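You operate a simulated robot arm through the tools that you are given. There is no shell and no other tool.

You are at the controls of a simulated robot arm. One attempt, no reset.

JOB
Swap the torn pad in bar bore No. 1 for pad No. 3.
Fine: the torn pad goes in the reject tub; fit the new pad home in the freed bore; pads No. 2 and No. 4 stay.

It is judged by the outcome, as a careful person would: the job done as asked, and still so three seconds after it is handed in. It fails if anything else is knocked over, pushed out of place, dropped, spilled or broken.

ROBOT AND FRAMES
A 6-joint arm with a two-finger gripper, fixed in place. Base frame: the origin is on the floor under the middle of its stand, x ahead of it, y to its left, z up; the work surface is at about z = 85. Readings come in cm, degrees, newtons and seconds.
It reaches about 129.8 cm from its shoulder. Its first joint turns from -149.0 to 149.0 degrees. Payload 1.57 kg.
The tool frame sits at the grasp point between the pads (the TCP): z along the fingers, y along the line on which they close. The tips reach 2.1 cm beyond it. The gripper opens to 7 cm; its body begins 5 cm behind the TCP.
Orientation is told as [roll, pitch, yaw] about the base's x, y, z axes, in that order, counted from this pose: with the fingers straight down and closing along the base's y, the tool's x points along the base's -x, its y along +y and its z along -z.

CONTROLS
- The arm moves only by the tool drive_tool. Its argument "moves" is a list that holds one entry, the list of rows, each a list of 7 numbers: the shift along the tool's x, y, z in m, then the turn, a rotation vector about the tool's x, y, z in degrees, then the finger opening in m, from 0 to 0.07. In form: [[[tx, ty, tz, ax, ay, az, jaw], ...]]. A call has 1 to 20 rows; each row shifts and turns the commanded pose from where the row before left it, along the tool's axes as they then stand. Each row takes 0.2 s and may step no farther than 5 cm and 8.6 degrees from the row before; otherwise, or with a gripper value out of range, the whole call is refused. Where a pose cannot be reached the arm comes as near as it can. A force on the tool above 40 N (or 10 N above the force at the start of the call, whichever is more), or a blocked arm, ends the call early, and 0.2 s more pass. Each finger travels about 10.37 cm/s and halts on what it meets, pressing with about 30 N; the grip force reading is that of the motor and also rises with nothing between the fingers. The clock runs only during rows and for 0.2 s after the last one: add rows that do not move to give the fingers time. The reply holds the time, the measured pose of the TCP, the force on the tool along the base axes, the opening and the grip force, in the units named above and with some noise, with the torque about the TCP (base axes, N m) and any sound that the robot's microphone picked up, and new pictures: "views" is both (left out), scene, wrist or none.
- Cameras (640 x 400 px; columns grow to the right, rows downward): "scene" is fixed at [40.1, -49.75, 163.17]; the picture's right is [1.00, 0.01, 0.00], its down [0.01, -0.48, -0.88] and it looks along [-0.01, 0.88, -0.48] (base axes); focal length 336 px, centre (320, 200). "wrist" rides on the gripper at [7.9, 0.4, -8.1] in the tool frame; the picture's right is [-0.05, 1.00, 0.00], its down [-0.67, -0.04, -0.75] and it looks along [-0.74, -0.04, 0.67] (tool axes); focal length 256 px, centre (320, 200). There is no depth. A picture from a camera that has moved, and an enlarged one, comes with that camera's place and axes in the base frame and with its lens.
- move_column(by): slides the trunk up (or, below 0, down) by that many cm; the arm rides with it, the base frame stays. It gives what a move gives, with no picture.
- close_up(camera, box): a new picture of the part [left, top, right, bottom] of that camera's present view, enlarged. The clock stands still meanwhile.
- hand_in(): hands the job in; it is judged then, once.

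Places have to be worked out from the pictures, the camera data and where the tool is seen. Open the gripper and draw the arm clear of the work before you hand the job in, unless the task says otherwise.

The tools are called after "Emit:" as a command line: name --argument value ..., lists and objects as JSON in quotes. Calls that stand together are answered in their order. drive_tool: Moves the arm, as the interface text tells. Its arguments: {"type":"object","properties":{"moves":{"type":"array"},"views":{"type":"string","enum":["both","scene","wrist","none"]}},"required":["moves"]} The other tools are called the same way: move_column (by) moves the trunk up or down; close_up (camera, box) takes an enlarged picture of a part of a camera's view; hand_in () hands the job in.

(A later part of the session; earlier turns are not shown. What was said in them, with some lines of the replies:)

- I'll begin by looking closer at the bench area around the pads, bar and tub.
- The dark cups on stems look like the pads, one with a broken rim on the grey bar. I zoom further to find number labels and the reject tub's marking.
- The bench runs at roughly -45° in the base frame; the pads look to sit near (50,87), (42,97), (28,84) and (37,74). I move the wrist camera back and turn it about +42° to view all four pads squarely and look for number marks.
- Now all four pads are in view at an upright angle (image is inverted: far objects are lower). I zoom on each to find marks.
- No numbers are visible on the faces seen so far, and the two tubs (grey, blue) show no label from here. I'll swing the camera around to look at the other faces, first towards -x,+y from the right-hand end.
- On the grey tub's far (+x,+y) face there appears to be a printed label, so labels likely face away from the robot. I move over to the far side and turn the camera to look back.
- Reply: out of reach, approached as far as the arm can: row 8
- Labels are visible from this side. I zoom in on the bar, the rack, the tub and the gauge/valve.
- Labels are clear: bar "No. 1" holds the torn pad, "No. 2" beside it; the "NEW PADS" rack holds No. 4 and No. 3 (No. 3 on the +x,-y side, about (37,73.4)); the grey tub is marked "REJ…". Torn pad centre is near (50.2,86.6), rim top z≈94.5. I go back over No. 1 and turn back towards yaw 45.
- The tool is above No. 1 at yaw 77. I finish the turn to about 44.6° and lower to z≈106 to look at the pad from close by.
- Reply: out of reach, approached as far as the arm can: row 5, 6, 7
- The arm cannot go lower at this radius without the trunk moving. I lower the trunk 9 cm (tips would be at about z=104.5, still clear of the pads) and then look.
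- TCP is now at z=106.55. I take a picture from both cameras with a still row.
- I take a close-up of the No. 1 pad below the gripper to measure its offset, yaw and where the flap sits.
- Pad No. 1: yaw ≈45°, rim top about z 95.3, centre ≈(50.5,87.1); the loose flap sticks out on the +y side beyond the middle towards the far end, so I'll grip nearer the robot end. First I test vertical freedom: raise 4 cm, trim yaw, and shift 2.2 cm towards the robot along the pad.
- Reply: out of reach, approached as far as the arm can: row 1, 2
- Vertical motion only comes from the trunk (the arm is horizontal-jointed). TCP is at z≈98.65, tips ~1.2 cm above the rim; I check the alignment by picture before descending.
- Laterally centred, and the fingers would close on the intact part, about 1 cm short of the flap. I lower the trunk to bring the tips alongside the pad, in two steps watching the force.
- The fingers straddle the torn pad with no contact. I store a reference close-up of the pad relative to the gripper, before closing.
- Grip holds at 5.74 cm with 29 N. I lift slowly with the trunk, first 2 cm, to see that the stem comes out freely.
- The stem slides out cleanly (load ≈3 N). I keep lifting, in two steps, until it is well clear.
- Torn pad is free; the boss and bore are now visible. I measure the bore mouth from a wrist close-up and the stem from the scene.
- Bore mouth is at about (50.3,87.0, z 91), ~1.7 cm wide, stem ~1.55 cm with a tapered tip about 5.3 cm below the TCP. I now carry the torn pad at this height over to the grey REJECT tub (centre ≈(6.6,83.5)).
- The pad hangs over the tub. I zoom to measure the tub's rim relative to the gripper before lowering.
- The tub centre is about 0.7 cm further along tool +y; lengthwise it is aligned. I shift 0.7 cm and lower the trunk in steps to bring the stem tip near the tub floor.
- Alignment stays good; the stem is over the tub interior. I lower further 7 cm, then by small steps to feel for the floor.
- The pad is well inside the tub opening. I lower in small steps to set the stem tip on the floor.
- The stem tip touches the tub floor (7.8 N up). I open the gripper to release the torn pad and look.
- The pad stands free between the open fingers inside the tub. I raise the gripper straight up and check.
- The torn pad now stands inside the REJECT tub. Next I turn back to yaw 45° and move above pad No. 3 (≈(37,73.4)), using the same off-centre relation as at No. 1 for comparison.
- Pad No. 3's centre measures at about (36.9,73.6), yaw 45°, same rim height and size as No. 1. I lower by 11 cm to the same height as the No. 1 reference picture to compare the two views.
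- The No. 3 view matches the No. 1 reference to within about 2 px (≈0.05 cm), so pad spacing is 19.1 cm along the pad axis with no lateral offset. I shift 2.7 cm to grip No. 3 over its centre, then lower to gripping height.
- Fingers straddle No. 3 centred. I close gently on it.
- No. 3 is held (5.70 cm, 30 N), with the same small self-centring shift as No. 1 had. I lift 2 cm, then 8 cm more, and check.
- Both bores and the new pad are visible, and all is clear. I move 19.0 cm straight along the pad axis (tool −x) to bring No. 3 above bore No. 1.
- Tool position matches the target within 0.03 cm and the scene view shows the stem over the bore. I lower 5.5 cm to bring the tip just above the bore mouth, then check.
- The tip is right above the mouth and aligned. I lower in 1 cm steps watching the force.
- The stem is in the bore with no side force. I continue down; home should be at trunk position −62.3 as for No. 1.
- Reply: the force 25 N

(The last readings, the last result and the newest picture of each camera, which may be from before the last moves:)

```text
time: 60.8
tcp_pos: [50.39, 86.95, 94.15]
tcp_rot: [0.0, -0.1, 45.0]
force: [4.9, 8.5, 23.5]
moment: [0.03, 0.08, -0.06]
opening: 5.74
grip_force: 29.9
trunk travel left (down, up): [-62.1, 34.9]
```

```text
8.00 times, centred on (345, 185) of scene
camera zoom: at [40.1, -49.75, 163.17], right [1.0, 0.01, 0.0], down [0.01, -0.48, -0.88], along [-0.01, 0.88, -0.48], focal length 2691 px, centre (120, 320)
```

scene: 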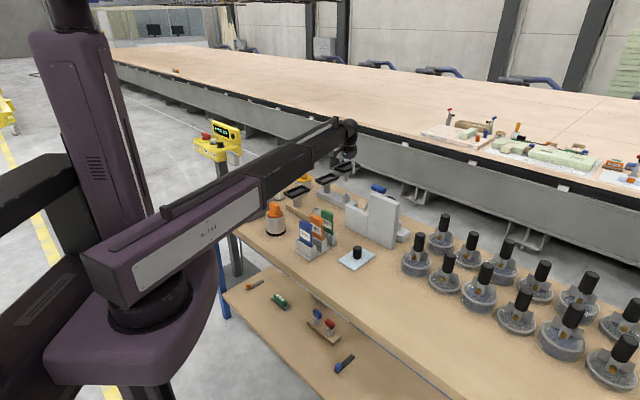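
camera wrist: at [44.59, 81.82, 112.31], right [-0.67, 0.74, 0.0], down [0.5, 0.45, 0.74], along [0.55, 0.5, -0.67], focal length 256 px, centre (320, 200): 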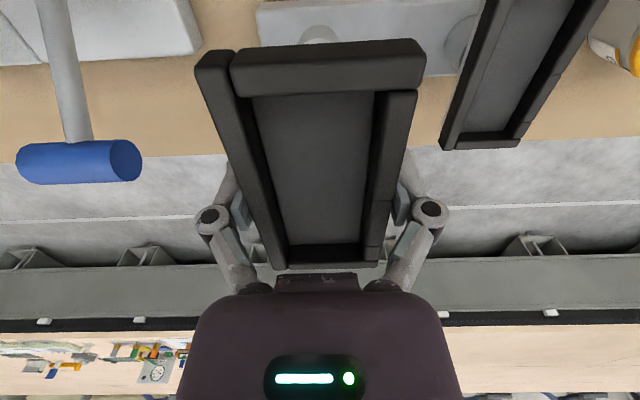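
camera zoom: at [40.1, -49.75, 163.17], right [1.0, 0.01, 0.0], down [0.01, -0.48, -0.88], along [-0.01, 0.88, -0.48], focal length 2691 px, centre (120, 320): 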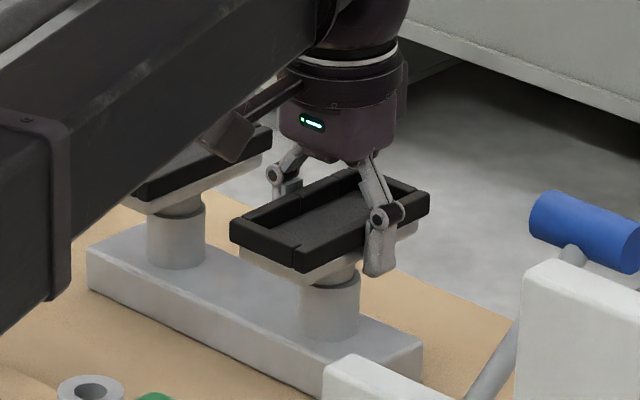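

No. 3 is seated on the boss at the same height as No. 1 was (23 N down-load). I relieve the preload by 0.15 cm and open the fingers.

Emit:
move_column --by 0.15

Emit:
drive_tool --moves '[[[0, 0, 0, 0, 0, 0, 0.06], [0, 0, 0, 0, 0, 0, 0.065], [0, 0, 0, 0, 0, 0, 0.07], [0, 0, 0, 0, 0, 0, 0.07], [0, 0, 0, 0, 0, 0, 0.07]]]' --views "both"

Emit:
close_up --camera "wrist" --box '[180, 20, 460, 300]'

```text
time: 61.4
tcp_pos: [50.36, 86.98, 94.09]
tcp_rot: [0.1, 0.0, 44.9]
force: [0.6, 1.7, 7.8]
moment: [0.15, -0.05, -0.01]
opening: 5.7
grip_force: 30.4
trunk travel left (down, up): [-62.3, 34.7]
```

```text
time: 62.5
tcp_pos: [50.48, 87.12, 94.08]
tcp_rot: [0.0, 0.1, 45.0]
force: [-0.1, -0.1, 0.0]
moment: [-0.01, -0.02, 0.08]
opening: 7.0
grip_force: 0.1
trunk travel left (down, up): [-62.3, 34.7]
camera wrist: at [44.56, 81.8, 102.34], right [-0.67, 0.74, 0.0], down [0.5, 0.45, 0.74], along [0.55, 0.5, -0.67], focal length 256 px, centre (320, 200)
```

scene: 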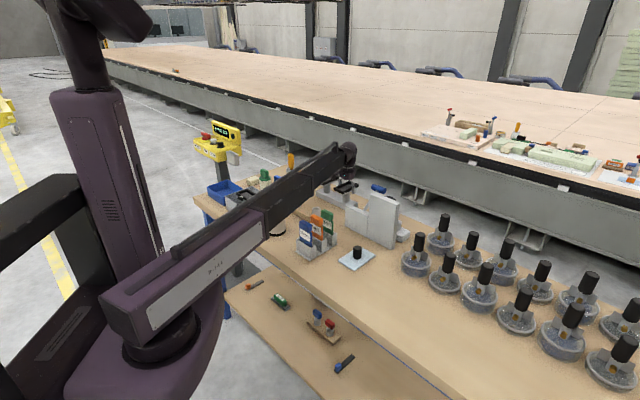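
wrist: 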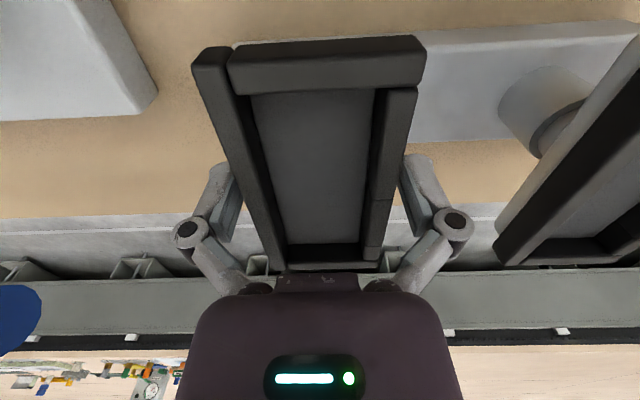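

```text
1.43 times, centred on (320, 160) of wrist
camera zoom: at [44.56, 81.8, 102.34], right [-0.67, 0.74, 0.0], down [0.5, 0.45, 0.74], along [0.55, 0.5, -0.67], focal length 366 px, centre (320, 257)
```

zoom: 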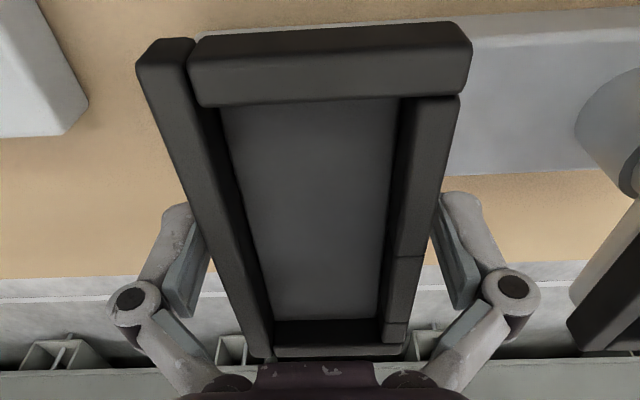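

Pad released and standing in bore No. 1. I raise the gripper straight up, 4 cm and then 14 cm, and inspect.

Emit:
move_column --by 4

Emit:
move_column --by 12

Emit:
drive_tool --moves '[[[0.03, 0, 0, 0, 0, 0, 0.07], [0.04, 0, 0, 0, 0, 0, 0.07], [0.04, 0, 0, 0, 0, 0, 0.07], [0.04, 0, 0, 0, 0, 0, 0.07], [0.04, 0, 0, 0, 0, 0, 0.07], [0, 0, 0, 0, 0, 0, 0.07]]]' --views "both"

Emit:
close_up --camera "scene" --box '[280, 165, 376, 225]'

Emit:
close_up --camera "wrist" --box '[220, 60, 460, 230]'

```text
time: 63.4
tcp_pos: [50.34, 87.16, 98.13]
tcp_rot: [-0.1, 0.1, 44.9]
force: [0.7, 0.3, 0.0]
moment: [0.0, 0.02, -0.01]
opening: 6.99
grip_force: 0.1
trunk travel left (down, up): [-66.3, 30.7]
```

```text
time: 64.9
tcp_pos: [50.41, 87.09, 110.17]
tcp_rot: [0.0, 0.0, 44.9]
force: [0.1, -0.9, -0.4]
moment: [-0.01, -0.01, -0.01]
opening: 7.0
grip_force: 0.1
trunk travel left (down, up): [-78.3, 18.7]
```

```text
time: 66.3
tcp_pos: [36.97, 73.62, 110.05]
tcp_rot: [0.0, 0.0, 44.9]
force: [0.4, 0.5, -0.1]
moment: [0.01, 0.0, -0.01]
opening: 7.03
grip_force: 0.0
trunk travel left (down, up): [-78.3, 18.7]
camera wrist: at [31.25, 68.41, 118.32], right [-0.67, 0.74, 0.0], down [0.5, 0.45, 0.74], along [0.55, 0.5, -0.67], focal length 256 px, centre (320, 200)
```

scene: 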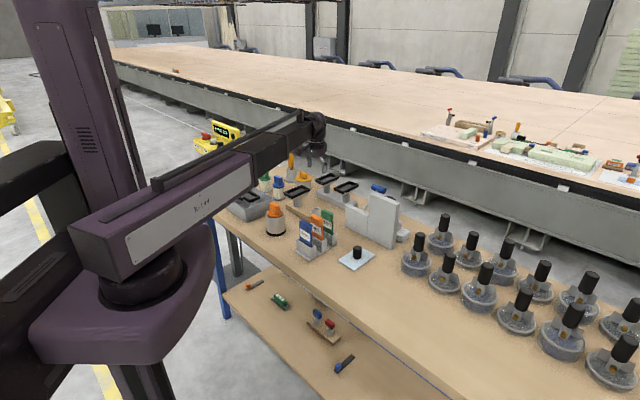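
wrist: 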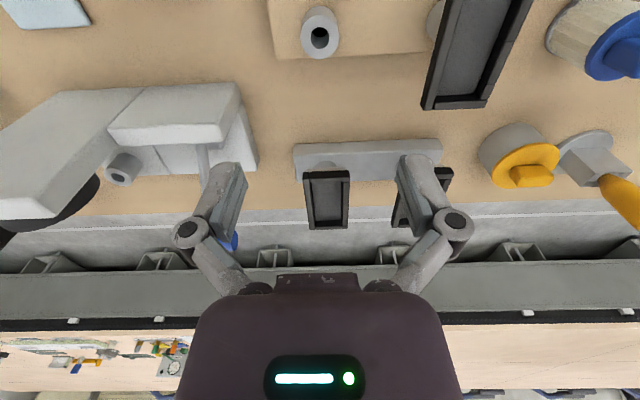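

```text
6.67 times, centred on (328, 195) of scene
camera zoom: at [40.1, -49.75, 163.17], right [1.0, 0.01, 0.0], down [0.01, -0.48, -0.88], along [-0.01, 0.88, -0.48], focal length 2242 px, centre (267, 233)
```

zoom: 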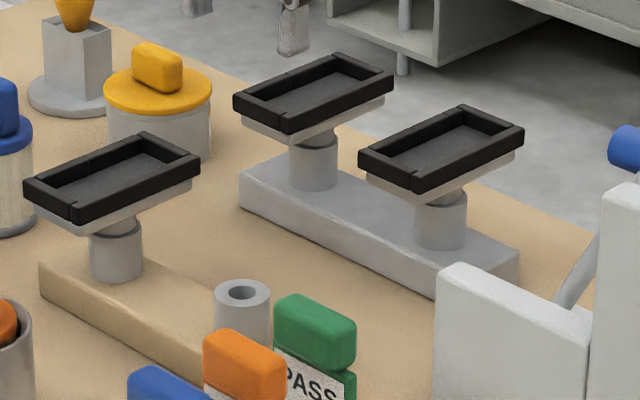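

```text
2.35 times, centred on (340, 145) of wrist
camera zoom: at [31.25, 68.41, 118.32], right [-0.67, 0.74, 0.0], down [0.5, 0.45, 0.74], along [0.55, 0.5, -0.67], focal length 602 px, centre (273, 329)
```

zoom: 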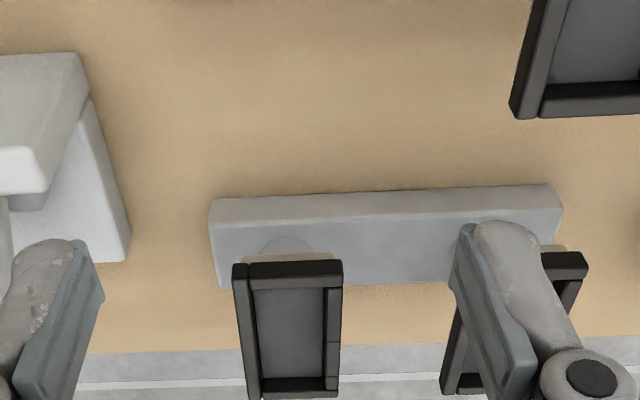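

No. 3 now sits in bore No. 1 exactly as the old pad did, level and seated; No. 2 and No. 4 are undisturbed. I retract the arm up and back from the bench and check the tub once more.

Emit:
move_column --by 10

Emit:
drive_tool --moves '[[[0.04, 0, 0, 0, 0, 0, 0.07], [0.04, 0, 0, 0, 0, 0, 0.07], [0.04, 0, 0, 0, 0, 0, 0.07], [0.04, 0, 0, 0, 0, 0, 0.07], [0, 0, 0, 0, 0, 0, 0.07], [0, 0, 0, 0, 0, 0, 0.07]]]' --views "both"

Emit:
close_up --camera "scene" --box '[200, 150, 400, 270]'

Emit:
close_up --camera "scene" --box '[200, 165, 290, 228]'

```text
time: 67.6
tcp_pos: [37.04, 73.69, 120.18]
tcp_rot: [0.0, 0.0, 45.0]
force: [0.2, 0.0, -0.2]
moment: [-0.01, 0.01, 0.01]
opening: 7.03
grip_force: 0.0
trunk travel left (down, up): [-88.3, 8.7]
```

```text
time: 69.0
tcp_pos: [25.72, 62.34, 120.27]
tcp_rot: [0.0, 0.0, 44.9]
force: [0.2, -0.1, -0.3]
moment: [0.02, 0.01, 0.0]
opening: 6.99
grip_force: 0.1
trunk travel left (down, up): [-88.3, 8.7]
camera wrist: at [19.86, 57.04, 128.36], right [-0.67, 0.74, 0.0], down [0.5, 0.45, 0.75], along [0.55, 0.5, -0.67], focal length 256 px, centre (320, 200)
```

scene: 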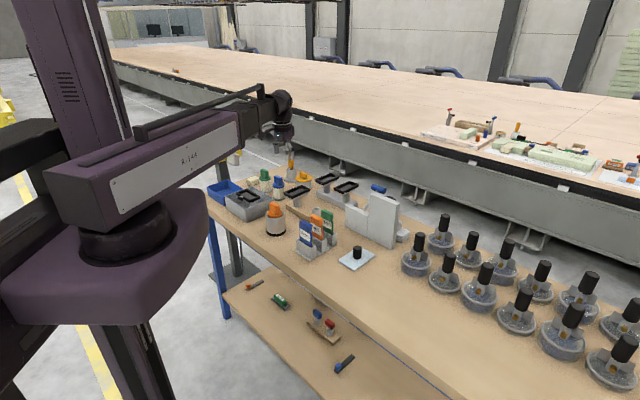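
wrist: 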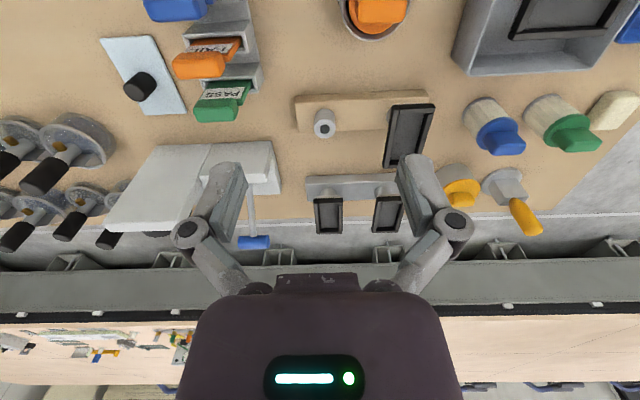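

```text
3.20 times, centred on (300, 210) of scene
camera zoom: at [40.1, -49.75, 163.17], right [1.0, 0.01, 0.0], down [0.01, -0.48, -0.88], along [-0.01, 0.88, -0.48], focal length 1076 px, centre (384, 168)
```

zoom: 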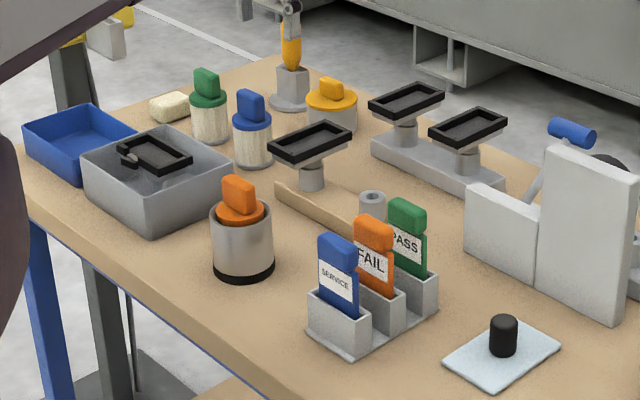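

```text
6.35 times, centred on (245, 196) of scene
camera zoom: at [40.1, -49.75, 163.17], right [1.0, 0.01, 0.0], down [0.01, -0.48, -0.88], along [-0.01, 0.88, -0.48], focal length 2136 px, centre (796, 222)
```

zoom: 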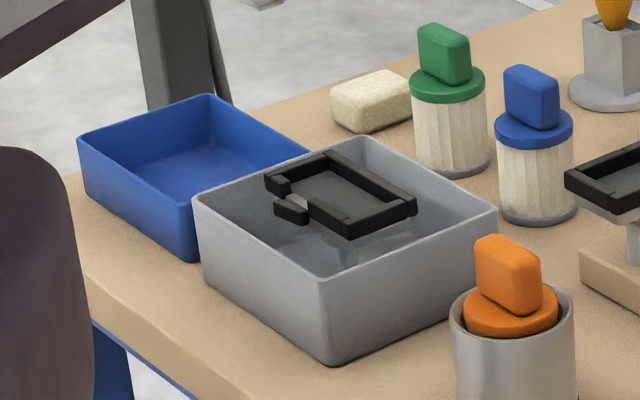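

All is steady: torn pad in the REJECT tub, No. 3 in bore No. 1, No. 2 and No. 4 untouched, gripper open and clear. One last zoom on the two seated pads to confirm equal seating.

Emit:
close_up --camera "scene" --box '[310, 165, 370, 205]'

```text
10.00 times, centred on (340, 185) of scene
camera zoom: at [40.1, -49.75, 163.17], right [1.0, 0.01, 0.0], down [0.01, -0.48, -0.88], along [-0.01, 0.88, -0.48], focal length 3364 px, centre (120, 350)
```

zoom: 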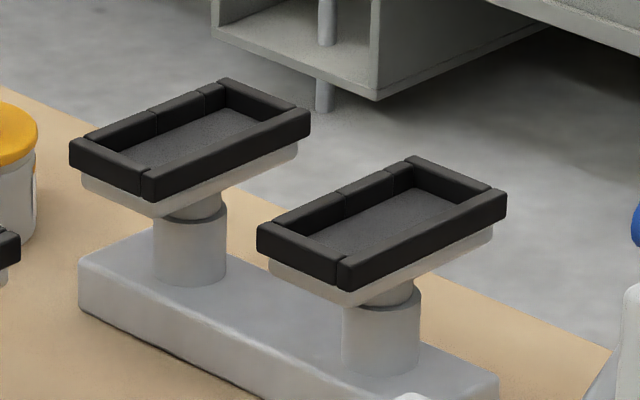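

Both pads on the bar sit at the same height and angle, fully seated. The job is complete, so I hand it in.

Emit:
hand_in

```text
The job is handed in.
```

The swap is done and handed in; no verdict on the result has come back yet.

- **Torn pad:** it is out of bar bore No. 1 and in the grey tub. That tub's label was partly hidden, but the visible part read "REJ…". The pad stands upright on its stem rather than lying flat. Its top edge is roughly 1 cm above the tub rim, and it stayed put for the half minute before hand-in.
- **Pad No. 3:** it is seated in bore No. 1 at the same height and angle as pad No. 2 beside it. The stem went in without side force until it bottomed.
- **Everything else:** pads No. 2 and No. 4 were not touched. The last pictures show nothing on the bench knocked over or moved. The gripper is open and drawn back from the work.
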